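You operate a simulated robot arm through the tools that you are given. There is no shell and no other tool.

You are at the controls of a simulated robot arm. One attempt, no reset.

Task
Put things in order on the kit bench top. At the end: the yellow pin stands where the blue stub two stood; the blue stub two stands where the white cap stood; the white cap stands where the orange sleeve stood; the orange sleeve stands on top of the grey flange; whatever was shut is shut again. Leave all else as you found it, and nothing knocked over.

It is judged by the outcome, as a careful person would: the job done as asked, and still so three seconds after it is handed in. It fails if anything else is knocked over, pushed out of place, dropped, spilled or broken. A push-on lid holds only when it is set on centred and level and pressed home; a screw cap is set on level and turned clockwise until tight.

Robot
A 7-joint arm with a two-finger parallel gripper, fixed in place. Base frame: the origin is at the foot of the arm, x ahead of it, y to its left, z up; the work surface is at about z = 0. Readings come in m, rad, newtons and seconds.
With the tool pointing down near the work surface it reaches from about 0.24 to 0.62 m from the base axis. Its first joint turns from -1.152 to 1.152 rad. Payload 2.6 kg.
The TCP is the grasp point between the finger pads, 0.03 m short of the fingertips. In the tool frame z runs along the fingers and y along their closing line. The gripper opens to 0.094 m. The fingers are 0.028 m wide and 0.01 m thick; the gripper's body (0.05 by 0.096 m) begins 0.055 m behind the TCP.
Orientation is told as [roll, pitch, yaw] about the base's x, y, z axes, in that order, counted from this pose: with the fingers straight down and closing along the base's y, the tool's x points along the base's -x, its y along +y and its z along -z.

Tools
- The arm moves only by the tool step_arm. Its argument "moves" is text: rows parted by semicolons, each of 7 numbers parted by spaces: the shift along the tool's x, y, z in cm, then the turn, a rotation vector about the tool's x, y, z in rad, then the finger opening in cm, from 0 to 9.4. In form: tx ty tz ax ay az jaw; .... A call has 1 to 20 rows; each row shifts and turns the commanded pose from where the row before left it, along the tool's axes as they then stand. A row lasts 0.2 s, in which the tool goes at most 0.05 m and 0.15 rad; a call with a longer step from one row to the next is refused whole, and so is a gripper value outside its range. Where a pose cannot be reached the arm comes as near as it can. A force on the tool above 40 N (or 10 N above the force at the start of the call, whichever is more), or a blocked arm, ends the call early, and 0.2 s more pass. The fingers move at their own pace (about 0.072 m/s each) and stop on an object; they squeeze with about 22 N. The grip force told is the motor's: it shows also when the fingers shut on nothing. Time passes only in rows, and 0.2 s behind the last, so rows that do not move let the fingers close. The reply holds the time, the measured pose of the TCP, the force on the tool along the base axes, the opening and the grip force, in the units named above and with some noise, with the torque about the TCP (base axes, N m) and any sound that the robot's microphone picked up, and new pictures: "pictures" is both (left out), scene, wrist or none.
- Cameras (640 x 400 px; columns grow to the right, rows downward): "scene" is fixed at [0.0282, 0.4241, 0.5799]; the picture's right is [-0.91, -0.41, 0.00], its down [-0.24, 0.53, -0.82] and it looks along [0.34, -0.74, -0.58] (base axes); focal length 285 px, centre (320, 200). "wrist" rides on the gripper at [0.076, 0.014, -0.102] in the tool frame; the picture's right is [-0.18, 0.98, 0.00], its down [-0.75, -0.14, -0.64] and it looks along [-0.63, -0.12, 0.77] (tool axes); focal length 243 px, centre (320, 200). There is no depth. A picture from a camera that has moved, and an enlarged one, comes with that camera's place and axes in the base frame and with its lens. The place of the scene camera against the robot may be out by one fixed shift of up to 0.025 m in any direction.
- inspect(camera, box): a new picture of the part [left, top, right, bottom] of that camera's present view, enlarged. It takes no simulated time.
- finish_job(): hands the job in; it is judged then, once.

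Nothing tells you positions but the pictures and the camera data. Unless the task says otherwise, let go and move clear before handing in.

The tools are called as a command line: name --argument value ..., lists and objects as JSON in quotes. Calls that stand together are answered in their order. step_arm: Moves the arm, as the interface text tells. Its arguments: {"type":"object","properties":{"moves":{"type":"string"},"pictures":{"type":"string","enum":["both","scene","wrist","none"]}},"required":["moves"]} The other tools are called the same way: inspect (camera, box) takes an enlarged picture of a part of a camera's view; finish_job () hands the job in.

At the start:

```text
t: 0.0
tool_pos: [0.3064, -0.1918, 0.3877]
ee_rot: [0.0, 0.001, 0.0]
ft_force: [-0.9, -0.4, 0.2]
ft_torque: [-0.01, 0.0, -0.03]
opening: 0.0939
grasp_force: 0.0
```

scene: 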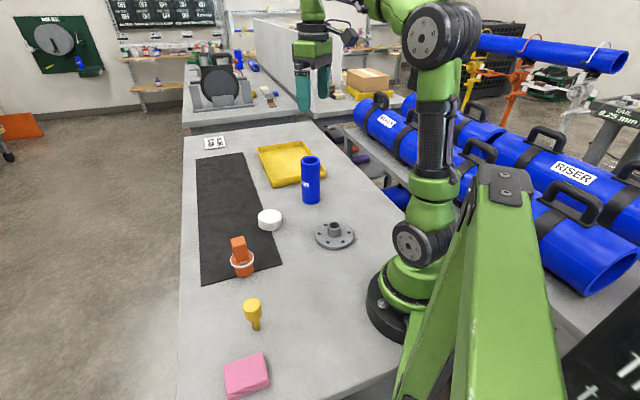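
wrist: 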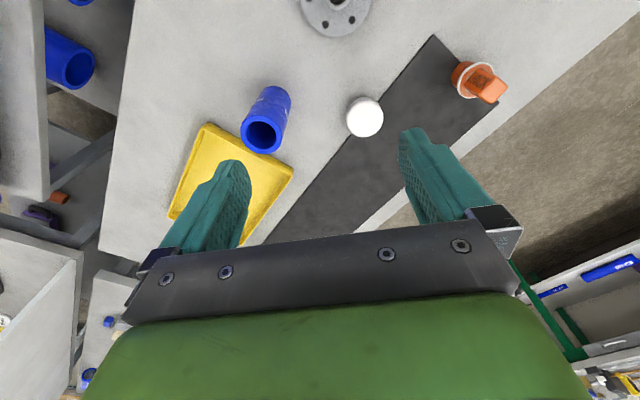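

I see a bench with a yellow tray, a blue stub, a white cap, a grey flange, an orange object, a yellow pin and a pink block. I'll look closer before moving.

inspect --camera "scene" --box '[180, 120, 400, 280]'

inspect --camera "scene" --box '[180, 220, 400, 400]'

inspect --camera "wrist" --box '[160, 0, 540, 240]'

```text
2.50 times, centred on (290, 200) of scene
camera zoom: at [0.0282, 0.4241, 0.5799], right [-0.91, -0.41, 0.0], down [-0.24, 0.53, -0.82], along [0.34, -0.74, -0.58], focal length 712 px, centre (395, 200)
```

zoom: 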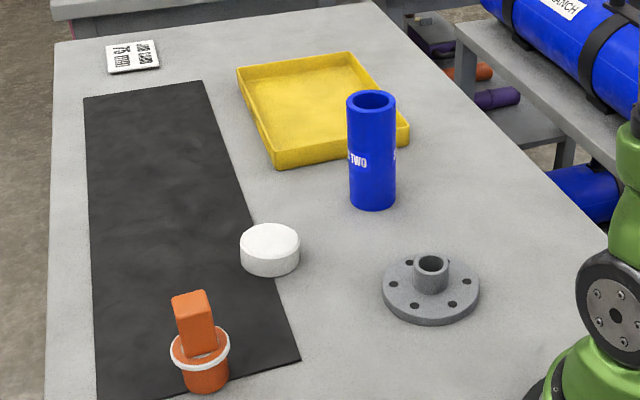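

```text
2.22 times, centred on (290, 310) of scene
camera zoom: at [0.0282, 0.4241, 0.5799], right [-0.91, -0.41, 0.0], down [-0.24, 0.53, -0.82], along [0.34, -0.74, -0.58], focal length 633 px, centre (387, -44)
```

zoom: 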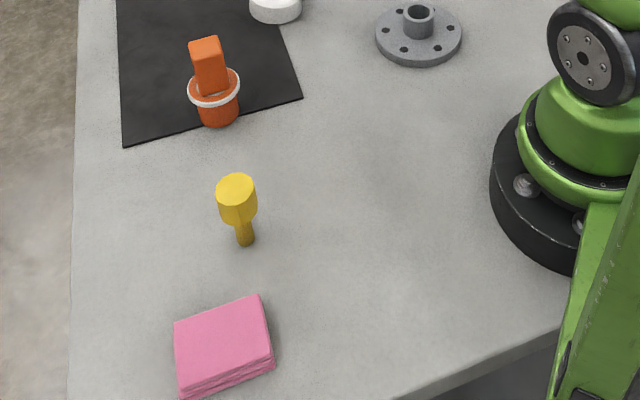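

```text
1.67 times, centred on (350, 120) of wrist
camera zoom: at [0.2301, -0.1772, 0.4908], right [0.18, 0.98, 0.0], down [0.75, -0.14, 0.64], along [0.63, -0.12, -0.77], focal length 404 px, centre (270, 333)
```

zoom: 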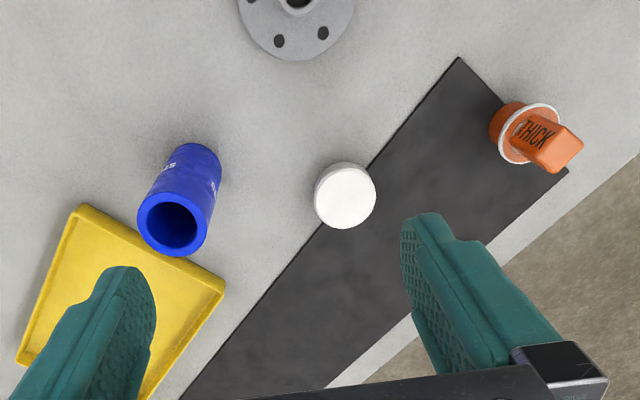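

The sleeve goes to the flange first, then cap, stub and pin each follow into freed places, so no spare spot is needed. I'll first move the wrist camera to look closely at the orange piece and the pin.

step_arm --moves "0 3.7 2 0 0 0 9.4;0 3.7 2 0 0 0 9.4;0 3.7 2 0 0 0 9.4;0 3.7 2 0 0 0 9.4;0 3.7 2 0 0 0 9.4;0 3.7 2 0 0 0 9.4;0 3.7 2 0 0 0 9.4;0 0 0 0 0 0 9.4"

```text
t: 1.8
tool_pos: [0.3038, 0.0665, 0.246]
ee_rot: [0.0, 0.002, -0.001]
ft_force: [-0.1, 0.3, -0.1]
ft_torque: [-0.03, -0.02, 0.0]
opening: 0.0939
grasp_force: 0.1
camera wrist: at [0.2277, 0.0806, 0.3489], right [0.18, 0.98, 0.0], down [0.75, -0.14, 0.64], along [0.63, -0.12, -0.77], focal length 243 px, centre (320, 200)
```

scene: 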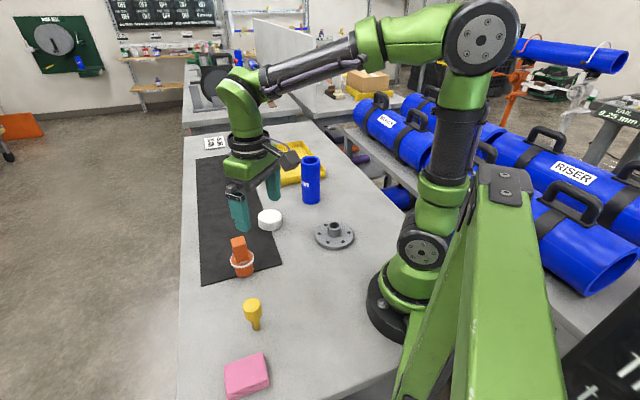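
wrist: 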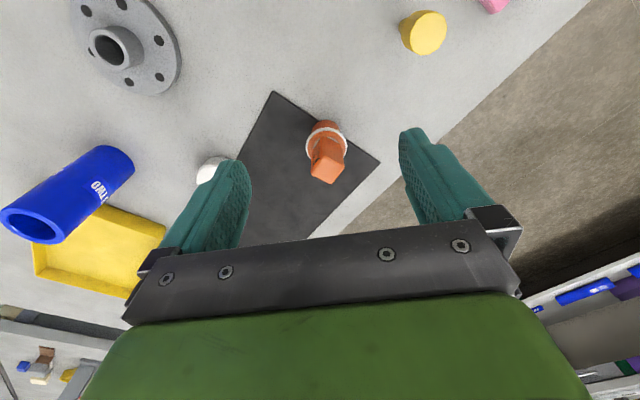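

inspect --camera "wrist" --box '[270, 100, 400, 200]'

inspect --camera "wrist" --box '[60, 0, 220, 100]'

inspect --camera "scene" --box '[215, 225, 279, 265]'

inspect --camera "scene" --box '[215, 245, 279, 285]'

inspect --camera "scene" --box '[220, 290, 284, 330]'

```text
4.00 times, centred on (335, 150) of wrist
camera zoom: at [0.2277, 0.0806, 0.3489], right [0.18, 0.98, 0.0], down [0.75, -0.14, 0.64], along [0.63, -0.12, -0.77], focal length 970 px, centre (260, 400)
```

zoom: 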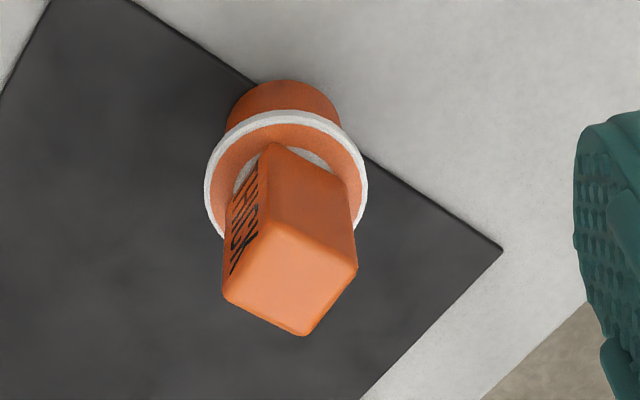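

```text
4.00 times, centred on (140, 50) of wrist
camera zoom: at [0.2277, 0.0806, 0.3489], right [0.18, 0.98, 0.0], down [0.75, -0.14, 0.64], along [0.63, -0.12, -0.77], focal length 970 px, centre (1040, 800)
```

zoom: 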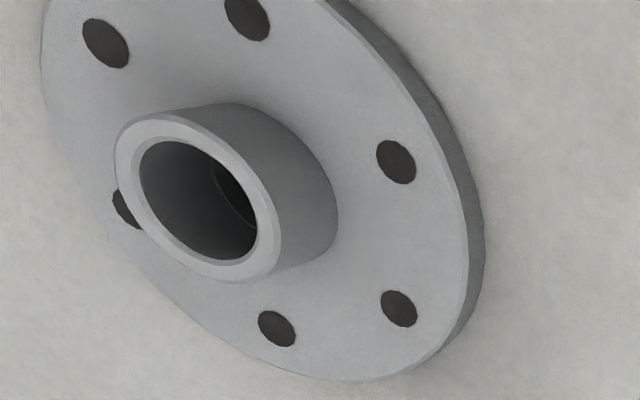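

```text
10.00 times, centred on (247, 245) of scene
camera zoom: at [0.0282, 0.4241, 0.5799], right [-0.91, -0.41, 0.0], down [-0.24, 0.53, -0.82], along [0.34, -0.74, -0.58], focal length 2848 px, centre (1050, -250)
```

zoom: 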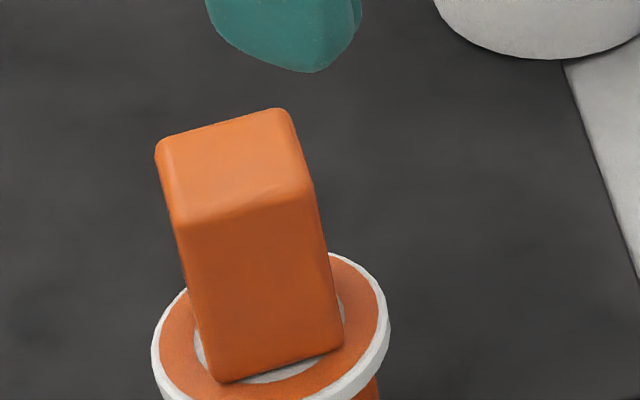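

```text
10.00 times, centred on (247, 265) of scene
camera zoom: at [0.0282, 0.4241, 0.5799], right [-0.91, -0.41, 0.0], down [-0.24, 0.53, -0.82], along [0.34, -0.74, -0.58], focal length 2848 px, centre (1050, -450)
```

zoom: 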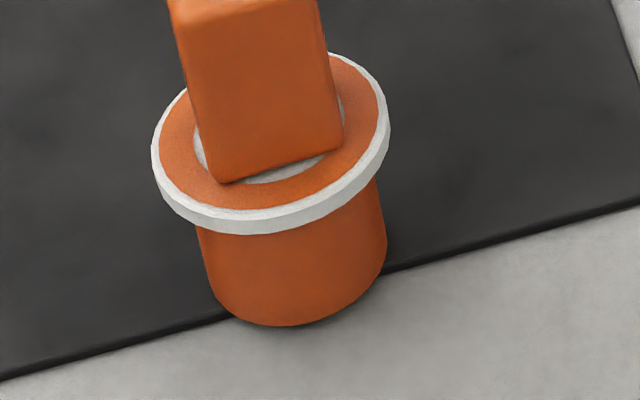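

```text
10.00 times, centred on (252, 310) of scene
camera zoom: at [0.0282, 0.4241, 0.5799], right [-0.91, -0.41, 0.0], down [-0.24, 0.53, -0.82], along [0.34, -0.74, -0.58], focal length 2848 px, centre (1000, -900)
```

zoom: 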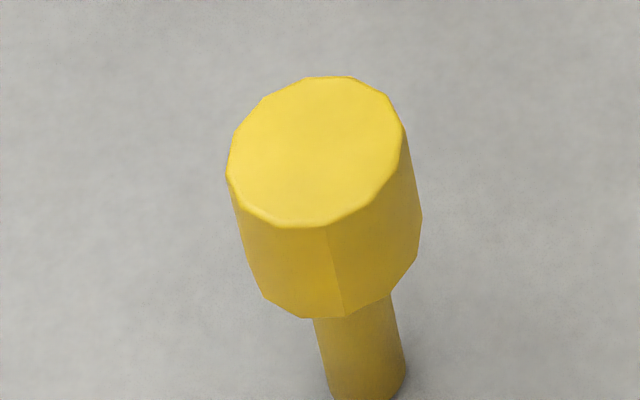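

The orange piece has a round body with a white-edged rim and a square orange block on top; I need to know whether that is one part or two. I'll go lower and tilt the wrist to view it from the side.

step_arm --moves "0 0 3 0 0 0 9.4;0 0 3 0 0 0 9.4;0 0 3 0 0 0 9.4;0 0 3 0 0 0 9.4;0 0 0 0 -0.15 0 9.4;0 0 0 0 -0.15 0 9.4;0 0 0 0 -0.15 0 9.4;0 0 0 0 -0.15 0 9.4;0 0 0 0 0 0 9.4"

```text
t: 3.8
tool_pos: [0.3144, 0.0702, 0.1319]
ee_rot: [-0.002, -0.587, 0.002]
ft_force: [-0.1, -0.2, -0.1]
ft_torque: [-0.03, -0.02, 0.0]
opening: 0.094
grasp_force: 0.1
out of reach, approached as far as the arm can: row 8
camera wrist: at [0.1943, 0.0843, 0.1748], right [0.15, 0.98, 0.1], down [0.27, -0.14, 0.95], along [0.95, -0.12, -0.29], focal length 243 px, centre (320, 200)
```

scene: 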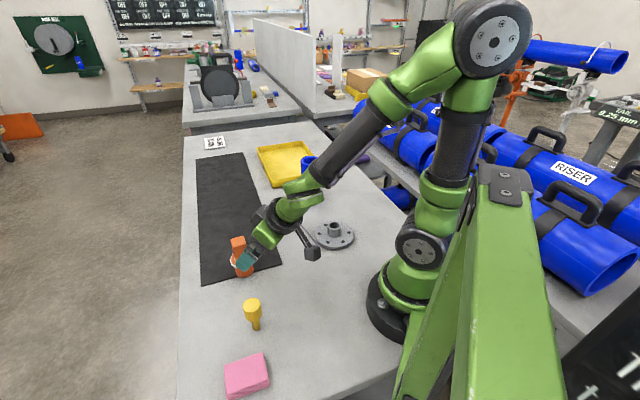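
wrist: 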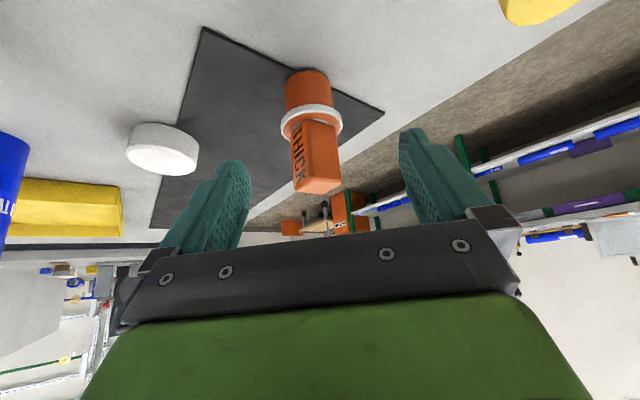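

inspect --camera "wrist" --box '[256, 60, 368, 200]'

inspect --camera "wrist" --box '[100, 60, 324, 200]'

```text
2.86 times, centred on (312, 130) of wrist
camera zoom: at [0.1943, 0.0843, 0.1748], right [0.15, 0.98, 0.1], down [0.27, -0.14, 0.95], along [0.95, -0.12, -0.29], focal length 693 px, centre (343, 400)
```

zoom: 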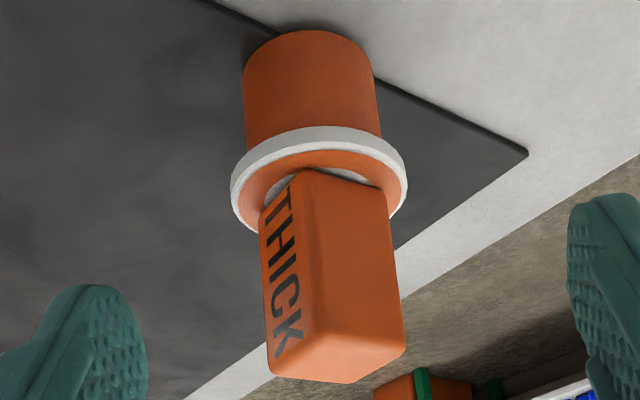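

```text
2.86 times, centred on (212, 130) of wrist
camera zoom: at [0.1943, 0.0843, 0.1748], right [0.15, 0.98, 0.1], down [0.27, -0.14, 0.95], along [0.95, -0.12, -0.29], focal length 693 px, centre (629, 400)
```

zoom: 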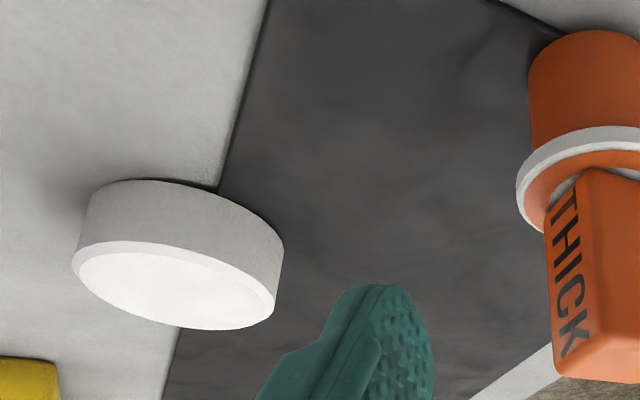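

inspect --camera "wrist" --box '[288, 90, 352, 130]'

inspect --camera "wrist" --box '[288, 120, 352, 200]'

```text
10.00 times, centred on (320, 110) of wrist
camera zoom: at [0.1943, 0.0843, 0.1748], right [0.15, 0.98, 0.1], down [0.27, -0.14, 0.95], along [0.95, -0.12, -0.29], focal length 2426 px, centre (320, 1100)
```

zoom: 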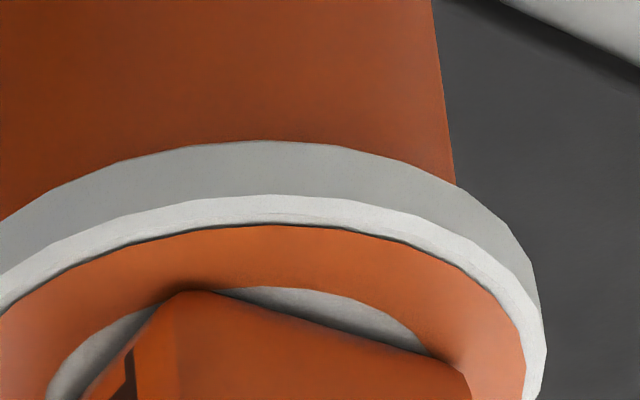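

```text
5.00 times, centred on (320, 160) of wrist
camera zoom: at [0.1943, 0.0843, 0.1748], right [0.15, 0.98, 0.1], down [0.27, -0.14, 0.95], along [0.95, -0.12, -0.29], focal length 1213 px, centre (320, 400)
```

zoom: 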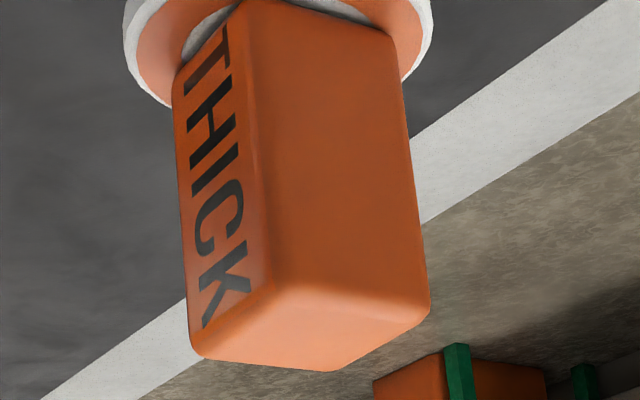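

The orange piece stands near (0.39, 0.06): round body about 47 mm tall, a white rim about 58 mm across at its top, and a block on top up to about z=0.10. I'll return to vertical and rise, then view it again for alignment.

step_arm --moves "0 0 0 0 0.15 0 9.4;0 0 0 0 0.15 0 9.4;0 0 0 0 0.15 0 9.4;0 0 0 0 0.145 0 9.4;0 0 -3 0 0 0 9.4;0 0 -4 0 0 0 9.4;0 0 0 0 0 0 9.4"

```text
t: 5.4
tool_pos: [0.3139, 0.0683, 0.201]
ee_rot: [0.0, -0.005, -0.001]
ft_force: [0.3, -0.3, 0.8]
ft_torque: [0.0, 0.01, 0.0]
opening: 0.0939
grasp_force: 0.1
camera wrist: at [0.2372, 0.0835, 0.3032], right [0.18, 0.98, 0.0], down [0.75, -0.14, 0.65], along [0.63, -0.12, -0.76], focal length 243 px, centre (320, 200)
```

scene: 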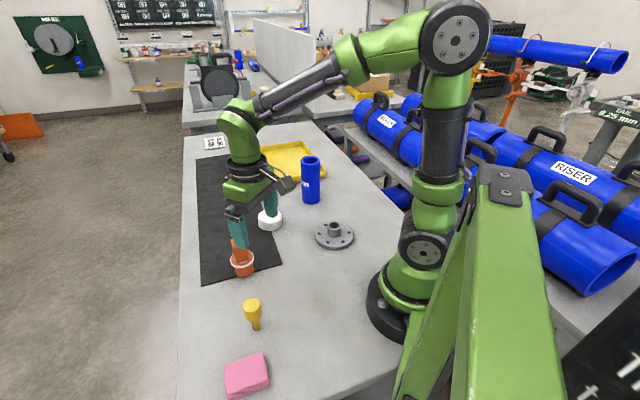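
wrist: 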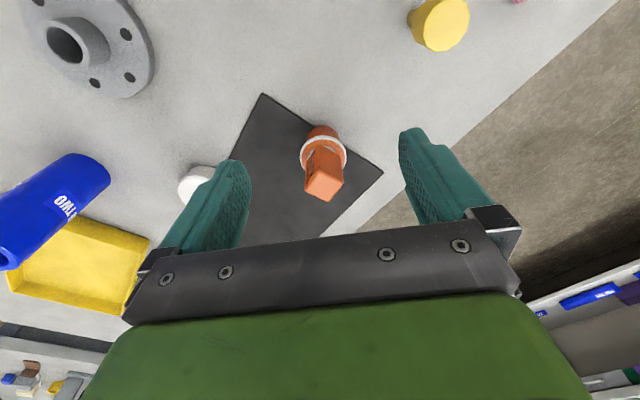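

step_arm --moves "-3.8 -0.4 0 0 0 0 9.4;-3.8 -0.4 0 0 0 0 9.4;0 0 0 0 0 0 9.4;0 0 0 0 0 0 9.4"

```text
t: 6.4
tool_pos: [0.3914, 0.0609, 0.2015]
ee_rot: [-0.002, -0.004, -0.001]
ft_force: [-0.4, 0.3, 0.8]
ft_torque: [0.02, -0.03, 0.0]
opening: 0.0943
grasp_force: 0.1
camera wrist: at [0.3148, 0.0754, 0.3034], right [0.18, 0.98, 0.0], down [0.75, -0.14, 0.65], along [0.63, -0.12, -0.76], focal length 243 px, centre (320, 200)
```

scene: 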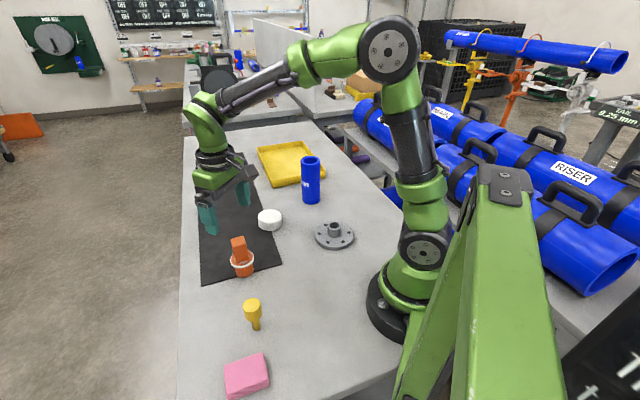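
wrist: 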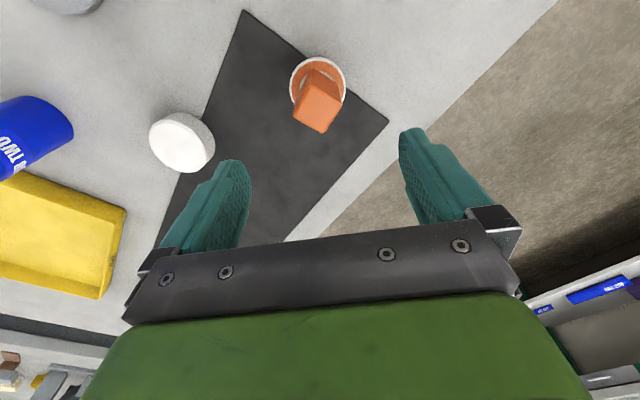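

inspect --camera "wrist" --box '[272, 40, 368, 140]'

inspect --camera "wrist" --box '[130, 90, 258, 190]'

```text
4.00 times, centred on (320, 90) of wrist
camera zoom: at [0.3148, 0.0754, 0.3034], right [0.18, 0.98, 0.0], down [0.75, -0.14, 0.65], along [0.63, -0.12, -0.76], focal length 970 px, centre (320, 640)
```

zoom: 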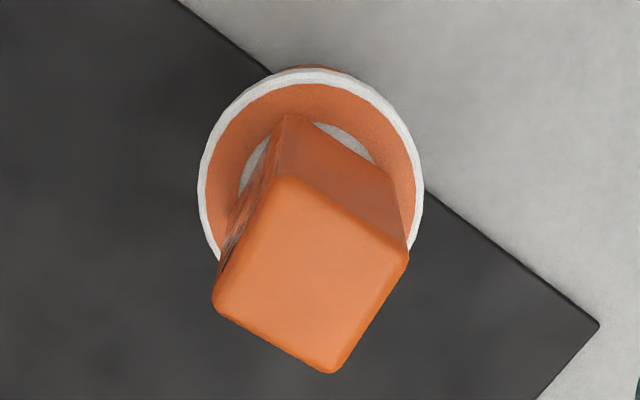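

```text
4.00 times, centred on (194, 140) of wrist
camera zoom: at [0.3148, 0.0754, 0.3034], right [0.18, 0.98, 0.0], down [0.75, -0.14, 0.65], along [0.63, -0.12, -0.76], focal length 970 px, centre (824, 440)
```

zoom: 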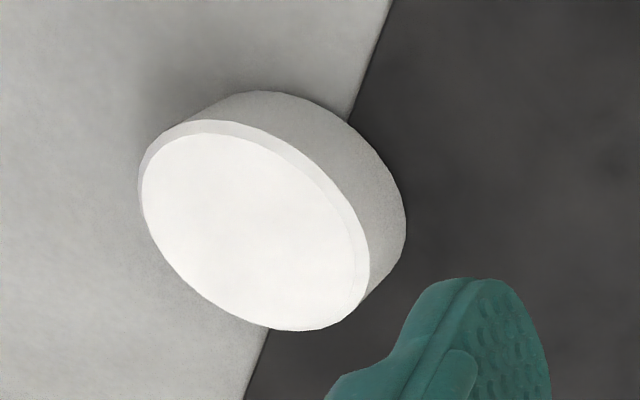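

Aligned estimate: sleeve centre (0.385, 0.060). I'll descend around it with jaws open so the pads span the white rim, keeping the palm clear of the block.

step_arm --moves "0.6 -0.05 0 0 0 0 9.4;0 0 3 0 0 0 9.4;0 0 3 0 0 0 9.4;0 0 3 0 0 0 9.4;0 0 2 0 0 0 9.4;0 0 2 0 0 0 9.4;0 0 1.3 0 0 0 9.4;0 0 0 0 0 0 9.4"

```text
t: 8.2
tool_pos: [0.3854, 0.0613, 0.0591]
ee_rot: [0.0, -0.005, 0.001]
ft_force: [-0.3, -0.7, 0.4]
ft_torque: [-0.02, -0.02, -0.01]
opening: 0.0939
grasp_force: 0.1
camera wrist: at [0.3092, 0.0759, 0.1611], right [0.18, 0.98, 0.0], down [0.75, -0.14, 0.65], along [0.64, -0.12, -0.76], focal length 243 px, centre (320, 200)
```

scene: 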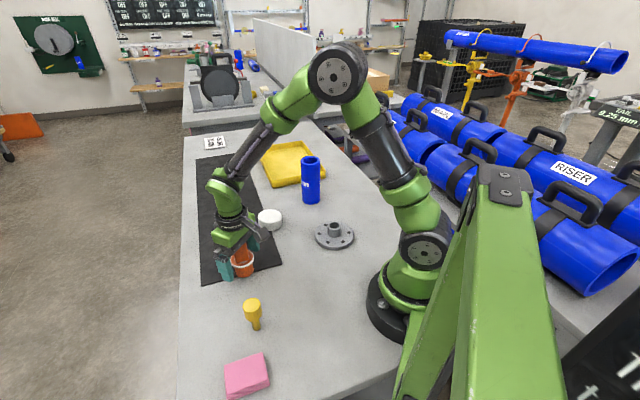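
wrist: 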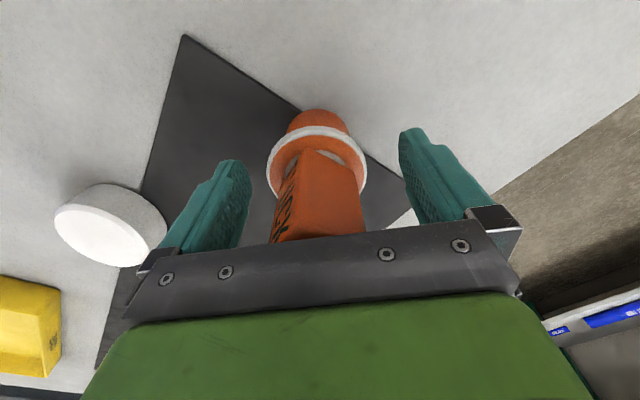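

step_arm --moves "0 0 0 0 0 0 7.5;0 0 0 0 0 0 6.6;0 0 0 0 0 0 6.2;0 0 0 0 0 0 5.9;0 0 0 0 0 0 5.6;0 0 0 0 0 0 5.2;0 0 0 0 0 0 5.0"

inspect --camera "wrist" --box '[220, 90, 440, 250]'

```text
t: 9.8
tool_pos: [0.3855, 0.0614, 0.0593]
ee_rot: [0.0, -0.007, 0.0]
ft_force: [0.2, -0.4, 1.2]
ft_torque: [-0.04, 0.02, -0.05]
opening: 0.0549
grasp_force: 22.3
camera wrist: at [0.3092, 0.0758, 0.1614], right [0.18, 0.98, 0.0], down [0.75, -0.14, 0.65], along [0.63, -0.12, -0.76], focal length 243 px, centre (320, 200)
```

scene: 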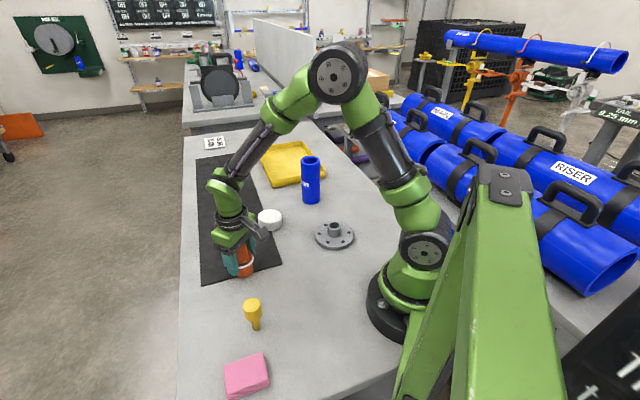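
wrist: 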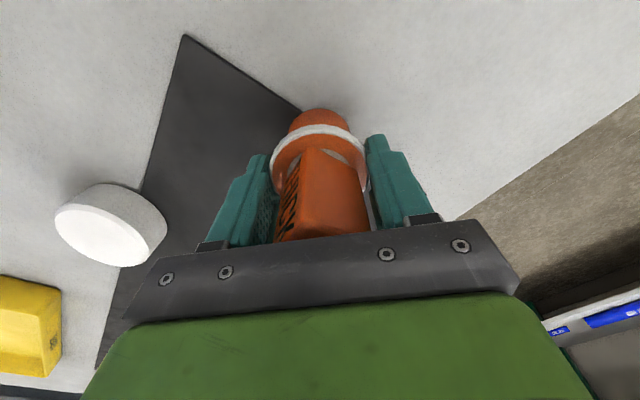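

```text
2.50 times, centred on (330, 170) of wrist
camera zoom: at [0.3092, 0.0758, 0.1614], right [0.18, 0.98, 0.0], down [0.75, -0.14, 0.65], along [0.63, -0.12, -0.76], focal length 606 px, centre (295, 275)
```

zoom: 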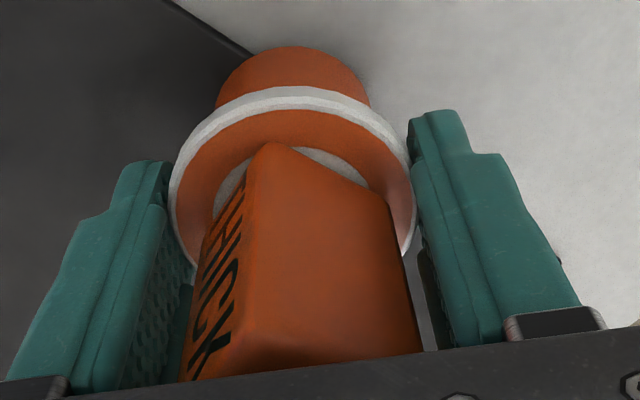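

Gripped on the rim at 55 mm. I'll lift 1.5 cm and check whether everything comes together.

step_arm --moves "0 0 -0.5 0 0 0 5.0;0 0 -0.5 0 0 0 5.0;0 0 -0.5 0 0 0 5.0;0 0 0 0 0 0 5.0"

inspect --camera "wrist" --box '[220, 90, 440, 250]'

inspect --camera "scene" --box '[200, 225, 296, 285]'

```text
t: 10.8
tool_pos: [0.3861, 0.0612, 0.0733]
ee_rot: [-0.001, -0.006, 0.001]
ft_force: [-0.3, 0.2, -1.1]
ft_torque: [0.05, 0.02, 0.01]
opening: 0.0547
grasp_force: 21.4
camera wrist: at [0.3091, 0.0756, 0.1761], right [0.18, 0.98, 0.0], down [0.75, -0.14, 0.65], along [0.63, -0.12, -0.76], focal length 243 px, centre (320, 200)
```

scene: 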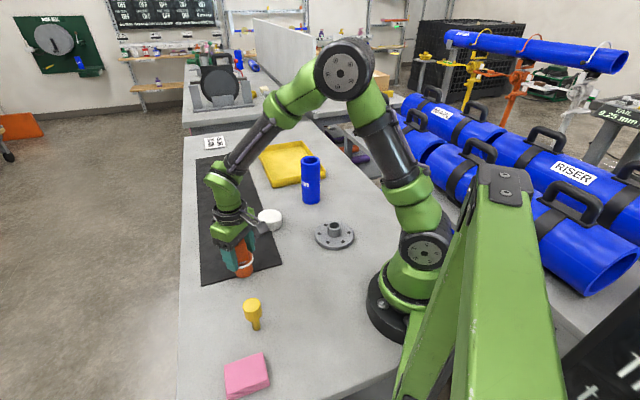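
wrist: 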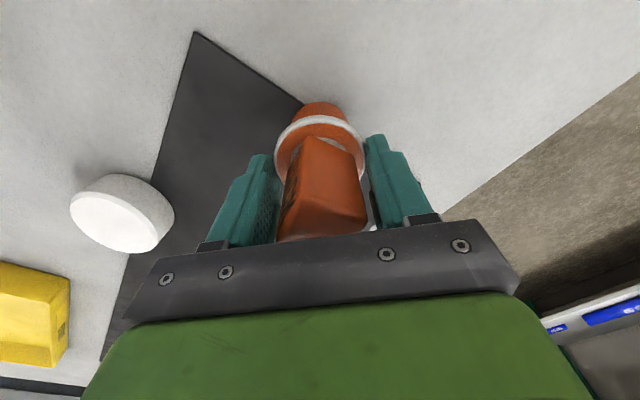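

```text
2.50 times, centred on (330, 170) of wrist
camera zoom: at [0.3091, 0.0756, 0.1761], right [0.18, 0.98, 0.0], down [0.75, -0.14, 0.65], along [0.63, -0.12, -0.76], focal length 606 px, centre (295, 275)
```

zoom: 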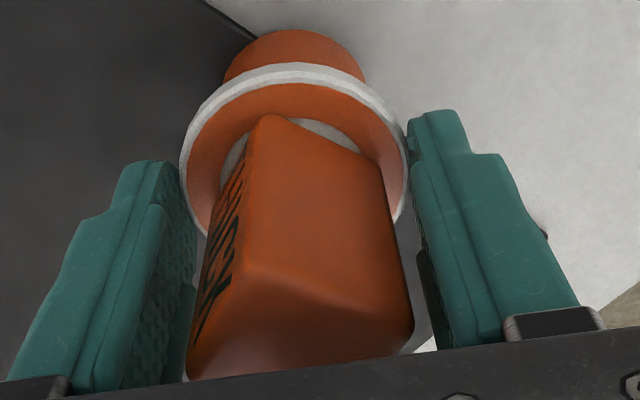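

```text
6.67 times, centred on (248, 255) of scene
camera zoom: at [0.0282, 0.4241, 0.5799], right [-0.91, -0.41, 0.0], down [-0.24, 0.53, -0.82], along [0.34, -0.74, -0.58], focal length 1899 px, centre (800, -167)
```

zoom: 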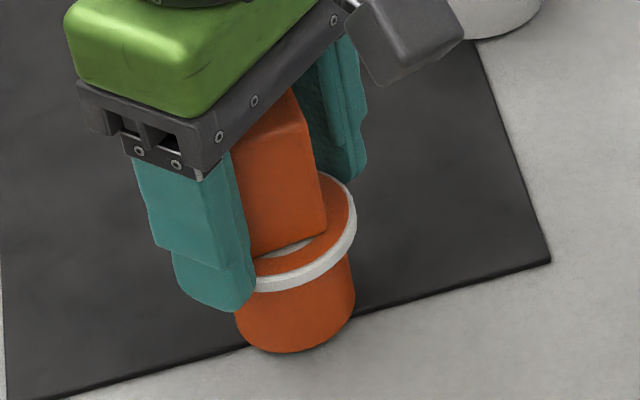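

The sleeve did not rise; the pads slid along the rim. I'll reopen, go back down a bit lower, and grip again with a slower lift while watching the force.

step_arm --moves "0 0 0 0 0 0 6.5;0 0 0 0 0 0 7.5;0 0 0.8 0 0 0 7.5;0 0 0.8 0 0 0 7.5;0 0 0.2 0 0 0 7.5;0 0 0 0 0 0 7.5"

inspect --camera "wrist" --box '[220, 90, 440, 250]'

inspect --camera "scene" --box '[200, 225, 296, 285]'

```text
t: 12.2
tool_pos: [0.3853, 0.06, 0.057]
ee_rot: [0.0, -0.005, 0.0]
ft_force: [-0.3, 0.6, -0.3]
ft_torque: [0.01, 0.01, -0.01]
opening: 0.075
grasp_force: 0.2
camera wrist: at [0.3087, 0.0757, 0.1585], right [0.18, 0.98, 0.0], down [0.75, -0.14, 0.65], along [0.63, -0.12, -0.76], focal length 243 px, centre (320, 200)
```

scene: 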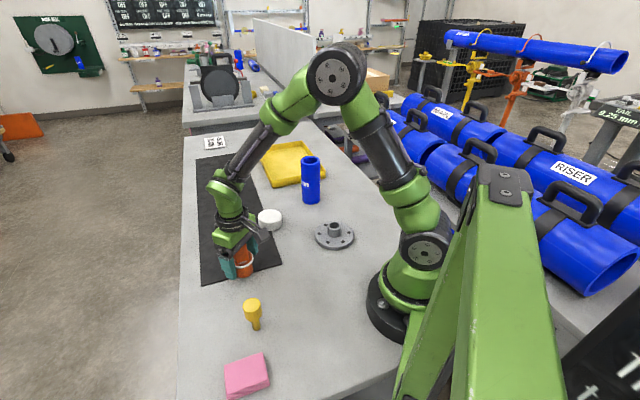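
wrist: 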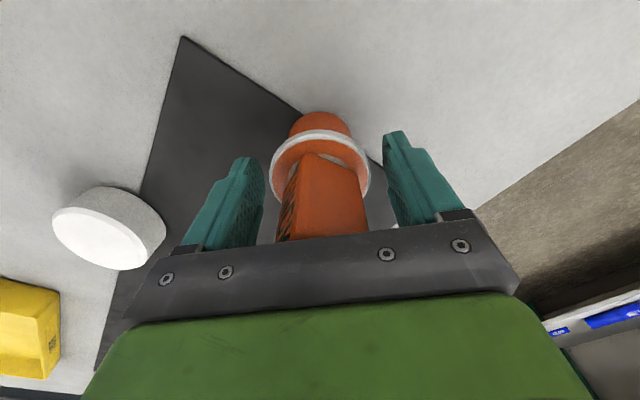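

```text
2.50 times, centred on (330, 170) of wrist
camera zoom: at [0.3087, 0.0757, 0.1585], right [0.18, 0.98, 0.0], down [0.75, -0.14, 0.65], along [0.63, -0.12, -0.76], focal length 606 px, centre (295, 275)
```

zoom: 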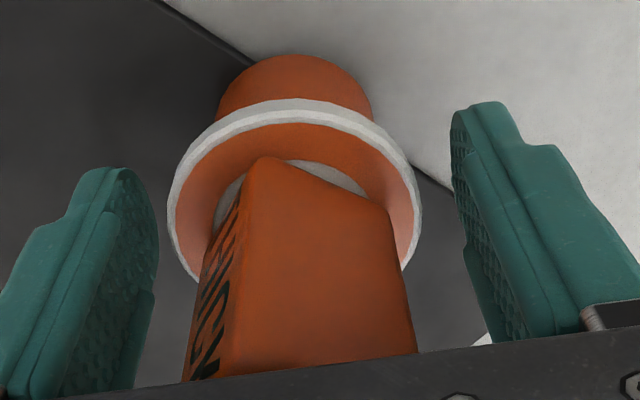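

```text
6.67 times, centred on (248, 255) of scene
camera zoom: at [0.0282, 0.4241, 0.5799], right [-0.91, -0.41, 0.0], down [-0.24, 0.53, -0.82], along [0.34, -0.74, -0.58], focal length 1899 px, centre (800, -167)
```

zoom: 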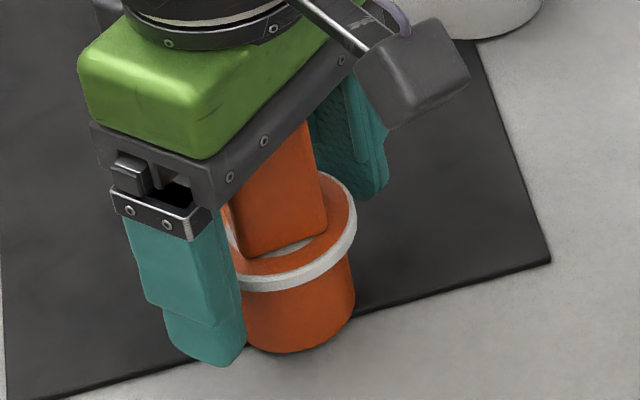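

step_arm --moves "0 0 0.1 0 0 0 6.5;0 0 0 0 0 0 5.5;0 0 0 0 0 0 4.5;0 0 0 0 0 0 3;0 0 0 0 0 0 3;0 0 0 0 0 0 3" --pictures "wrist"

step_arm --moves "0 0 -0.1 0 0 0 3;0 0 -0.1 0 0 0 3;0 0 0 0 0 0 3" --pictures "wrist"

step_arm --moves "0 0 -0.1 0 0 0 3;0 0 -0.1 0 0 0 3;0 0 -0.1 0 0 0 3" --pictures "wrist"

```text
t: 13.6
tool_pos: [0.3868, 0.0612, 0.055]
ee_rot: [0.0, -0.004, 0.001]
ft_force: [0.1, -0.6, 0.4]
ft_torque: [-0.02, -0.01, 0.01]
opening: 0.0547
grasp_force: 22.4
camera wrist: at [0.3086, 0.0756, 0.1575], right [0.18, 0.98, 0.0], down [0.75, -0.14, 0.65], along [0.63, -0.12, -0.76], focal length 243 px, centre (320, 200)
```

wrist: 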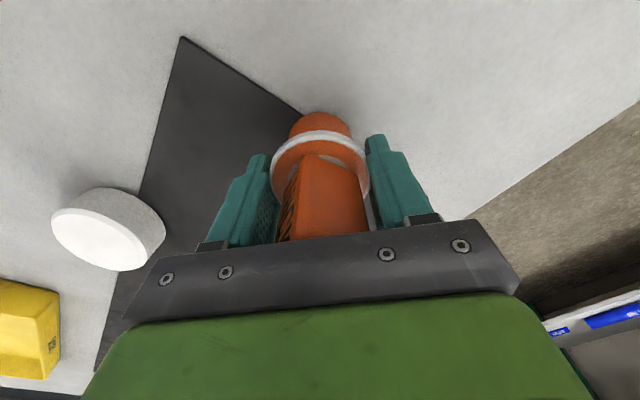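

```text
t: 14.4
tool_pos: [0.3863, 0.0615, 0.0574]
ee_rot: [0.0, -0.004, -0.001]
ft_force: [0.2, 0.0, 0.4]
ft_torque: [-0.01, 0.01, -0.02]
opening: 0.0552
grasp_force: 21.9
camera wrist: at [0.3082, 0.076, 0.1594], right [0.18, 0.98, 0.0], down [0.75, -0.14, 0.65], along [0.63, -0.12, -0.76], focal length 243 px, centre (320, 200)
```

wrist: 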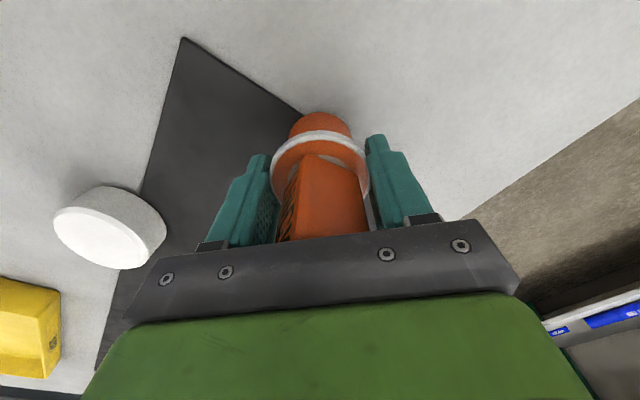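

```text
t: 15.2
tool_pos: [0.386, 0.0617, 0.0587]
ee_rot: [0.001, -0.006, 0.0]
ft_force: [-0.4, 0.0, 0.0]
ft_torque: [0.03, -0.04, 0.0]
opening: 0.0552
grasp_force: 21.7
camera wrist: at [0.3087, 0.0758, 0.1622], right [0.18, 0.98, 0.0], down [0.75, -0.14, 0.65], along [0.63, -0.12, -0.76], focal length 243 px, centre (320, 200)
```

wrist: 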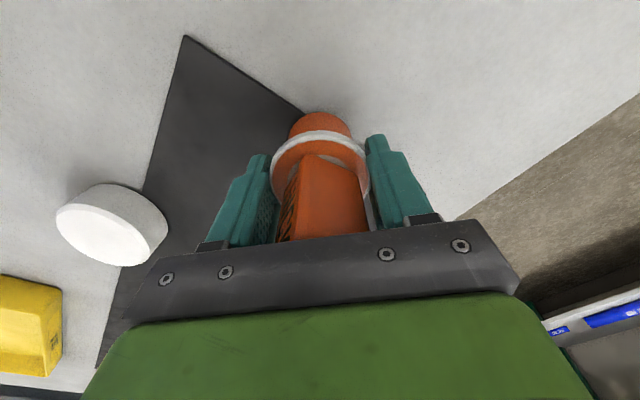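

Lifting slowly it seems to come along now. I'll continue at the same slow pace and check again.

step_arm --moves "0 0 -0.1 0 0 0 3;0 0 -0.1 0 0 0 3;0 0 -0.1 0 0 0 3;0 0 -0.1 0 0 0 3;0 0 -0.1 0 0 0 3;0 0 -0.1 0 0 0 3;0 0 -0.1 0 0 0 3;0 0 -0.1 0 0 0 3;0 0 -0.1 0 0 0 3;0 0 -0.1 0 0 0 3"

inspect --camera "scene" --box '[200, 225, 296, 285]'

inspect --camera "wrist" --box '[220, 90, 440, 250]'

```text
t: 17.4
tool_pos: [0.3843, 0.062, 0.0703]
ee_rot: [-0.001, -0.005, 0.0]
ft_force: [-1.0, 0.2, -0.3]
ft_torque: [-0.01, 0.02, -0.02]
opening: 0.0549
grasp_force: 22.6
camera wrist: at [0.3087, 0.0761, 0.1725], right [0.18, 0.98, 0.0], down [0.75, -0.14, 0.65], along [0.64, -0.12, -0.76], focal length 243 px, centre (320, 200)
```

scene: 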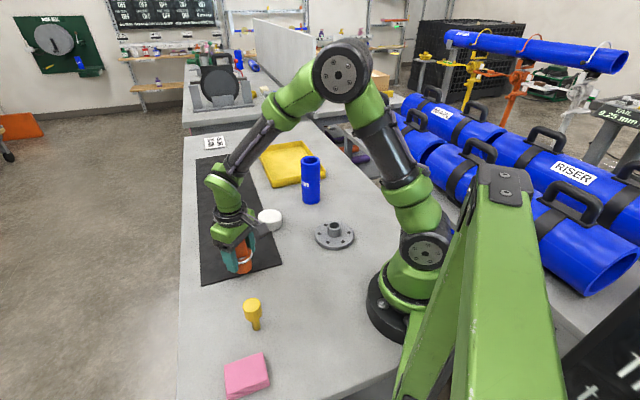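
wrist: 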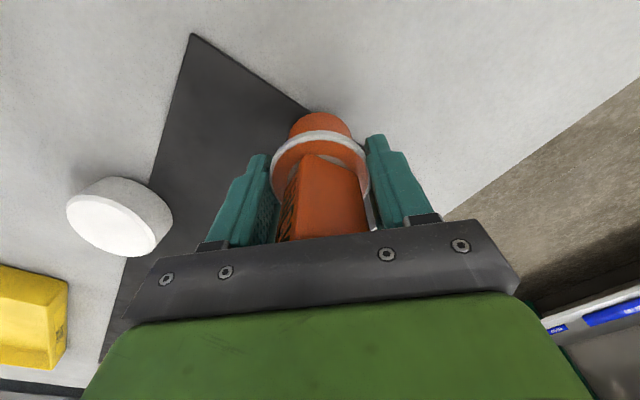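

```text
6.67 times, centred on (248, 255) of scene
camera zoom: at [0.0282, 0.4241, 0.5799], right [-0.91, -0.41, 0.0], down [-0.24, 0.53, -0.82], along [0.34, -0.74, -0.58], focal length 1899 px, centre (800, -167)
```

zoom: 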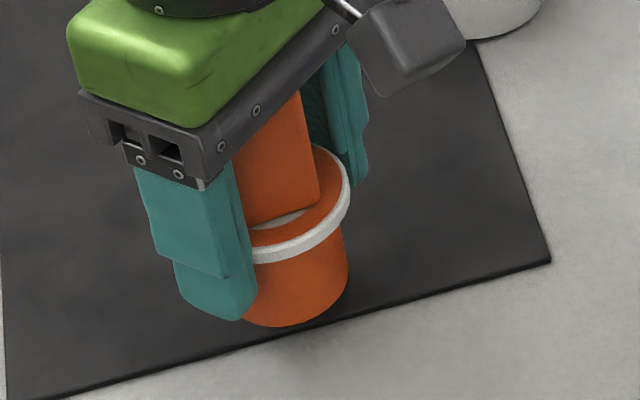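

```text
2.50 times, centred on (330, 170) of wrist
camera zoom: at [0.3087, 0.0761, 0.1725], right [0.18, 0.98, 0.0], down [0.75, -0.14, 0.65], along [0.64, -0.12, -0.76], focal length 606 px, centre (295, 275)
```

zoom: 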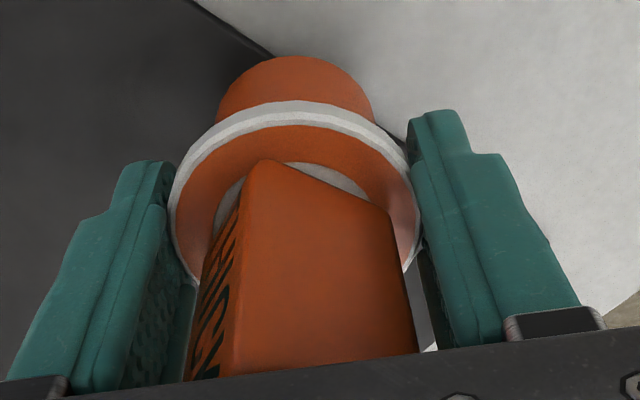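

Everything rises together. I'll raise it gently to a safe height.

step_arm --moves "0 0 -0.2 0 0 0 3;0 0 -0.4 0 0 0 3;0 0 -0.6 0 0 0 3;0 0 -0.8 0 0 0 3;0 0 -1 0 0 0 3;0 0 -1 0 0 0 3;0 0 -1 0 0 0 3;0 0 -1 0 0 0 3;0 0 -0.8 0 0 0 3;0 0 -0.6 0 0 0 3;0 0 -0.4 0 0 0 3;0 0 -0.2 0 0 0 3"

```text
t: 20.0
tool_pos: [0.3838, 0.0613, 0.1504]
ee_rot: [-0.001, -0.006, -0.001]
ft_force: [-0.4, 0.5, -1.0]
ft_torque: [-0.01, -0.04, 0.04]
opening: 0.0547
grasp_force: 21.9
camera wrist: at [0.3076, 0.0762, 0.2525], right [0.18, 0.98, 0.0], down [0.75, -0.14, 0.65], along [0.64, -0.12, -0.76], focal length 243 px, centre (320, 200)
```

scene: 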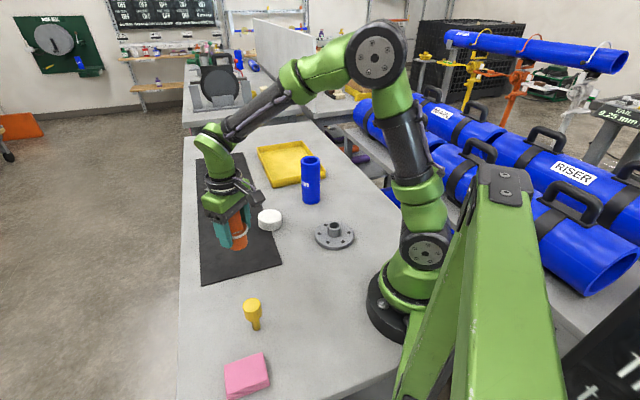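
wrist: 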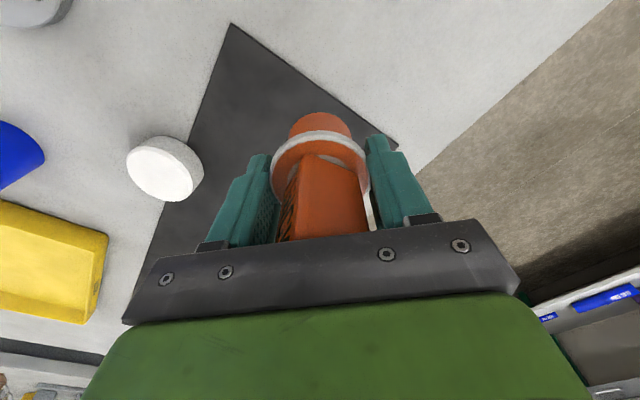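

step_arm --moves "0.188 -0.322 0 0 0 0 3;0.376 -0.644 0 0 0 0 3;0.564 -0.966 0 0 0 0 3;0.752 -1.288 0 0 0 0 3;0.94 -1.61 0 0 0 0 3;0.94 -1.61 0 0 0 0 3;0.94 -1.61 0 0 0 0 3;0.94 -1.61 0 0 0 0 3;0.94 -1.61 0 0 0 0 3;0.94 -1.61 0 0 0 0 3;0.752 -1.288 0 0 0 0 3;0.564 -0.966 0 0 0 0 3;0.376 -0.644 0 0 0 0 3;0.188 -0.322 0 0 0 0 3;0 0 0 0 0 0 3"

inspect --camera "wrist" --box '[150, 0, 342, 120]'

```text
t: 23.2
tool_pos: [0.2903, -0.1019, 0.1499]
ee_rot: [-0.002, -0.006, -0.002]
ft_force: [-0.1, -0.1, -1.0]
ft_torque: [0.0, -0.01, -0.01]
opening: 0.0548
grasp_force: 21.9
camera wrist: at [0.2135, -0.0867, 0.2514], right [0.18, 0.98, 0.0], down [0.75, -0.14, 0.65], along [0.63, -0.12, -0.76], focal length 243 px, centre (320, 200)
```

scene: 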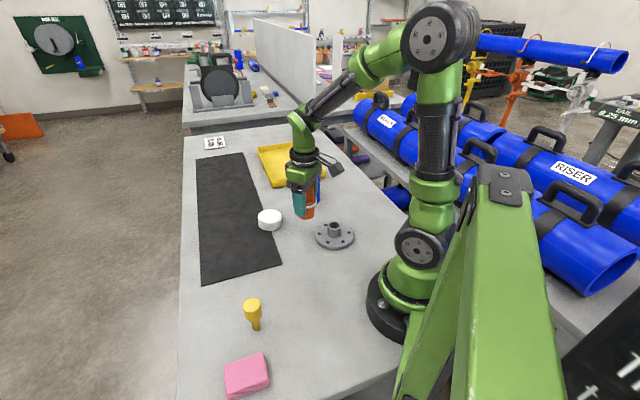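
wrist: 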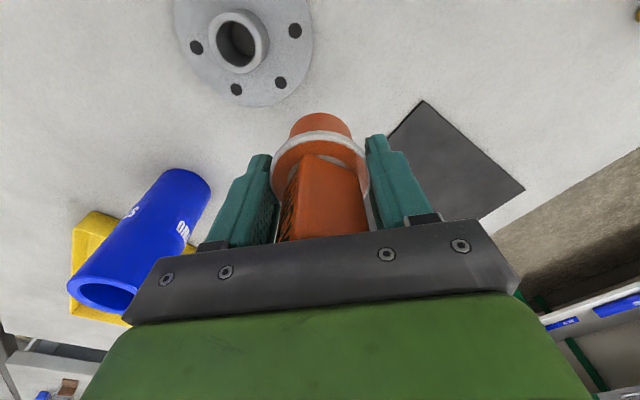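

```text
3.33 times, centred on (246, 60) of wrist
camera zoom: at [0.2135, -0.0867, 0.2514], right [0.18, 0.98, 0.0], down [0.75, -0.14, 0.65], along [0.63, -0.12, -0.76], focal length 809 px, centre (567, 667)
```

zoom: 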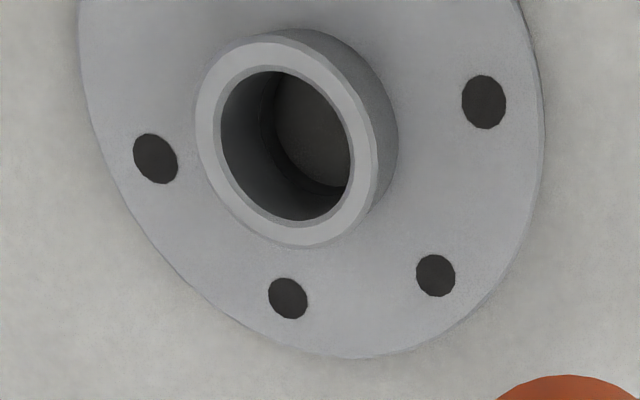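

Hub top centre is near (0.228, -0.152) at height about 0.04. I'll bring the sleeve over it at the same height.

step_arm --moves "0.256 -0.2 0 0 0 0 3;0.512 -0.4 0 0 0 0 3;0.768 -0.6 0 0 0 0 3;0.832 -0.65 0 0 0 0 3;0.832 -0.65 0 0 0 0 3;0.832 -0.65 0 0 0 0 3;0.832 -0.65 0 0 0 0 3;0.768 -0.6 0 0 0 0 3;0.512 -0.4 0 0 0 0 3;0.256 -0.2 0 0 0 0 3;0 0 0 0 0 0 3"

inspect --camera "scene" --box '[270, 160, 398, 260]'

inspect --camera "wrist" --box '[220, 60, 420, 200]'

```text
t: 25.6
tool_pos: [0.2269, -0.1498, 0.1508]
ee_rot: [0.0, -0.004, 0.0]
ft_force: [-0.2, 0.3, -1.5]
ft_torque: [0.03, -0.02, 0.02]
opening: 0.0545
grasp_force: 22.2
camera wrist: at [0.1494, -0.1356, 0.252], right [0.18, 0.98, 0.0], down [0.75, -0.14, 0.65], along [0.63, -0.12, -0.76], focal length 243 px, centre (320, 200)
```

scene: 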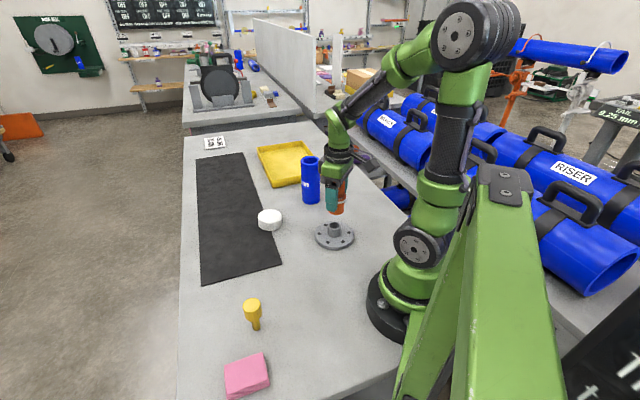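
wrist: 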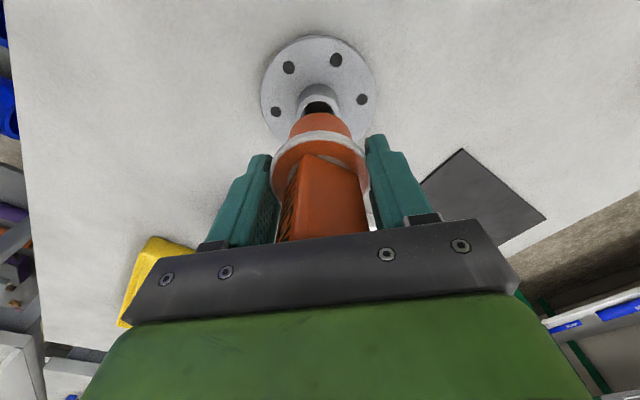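

```text
4.00 times, centred on (334, 210) of scene
camera zoom: at [0.0282, 0.4241, 0.5799], right [-0.91, -0.41, 0.0], down [-0.24, 0.53, -0.82], along [0.34, -0.74, -0.58], focal length 1139 px, centre (264, 160)
```

zoom: 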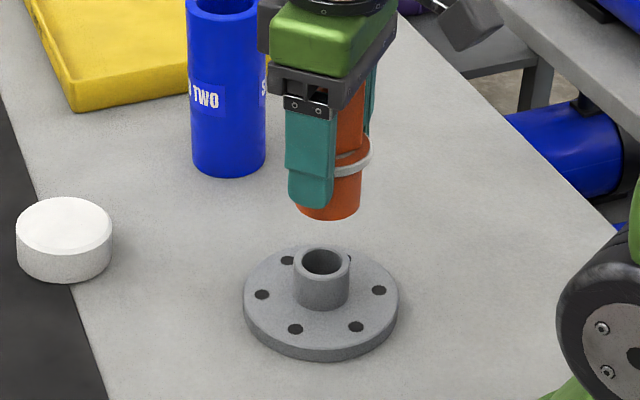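

```text
2.86 times, centred on (320, 130) of wrist
camera zoom: at [0.1494, -0.1356, 0.252], right [0.18, 0.98, 0.0], down [0.75, -0.14, 0.65], along [0.63, -0.12, -0.76], focal length 693 px, centre (320, 400)
```

zoom: 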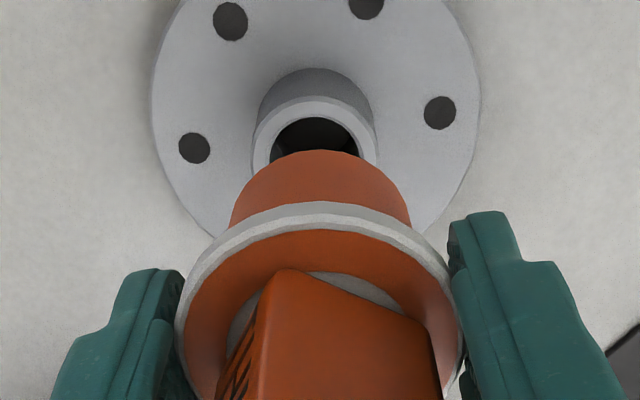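

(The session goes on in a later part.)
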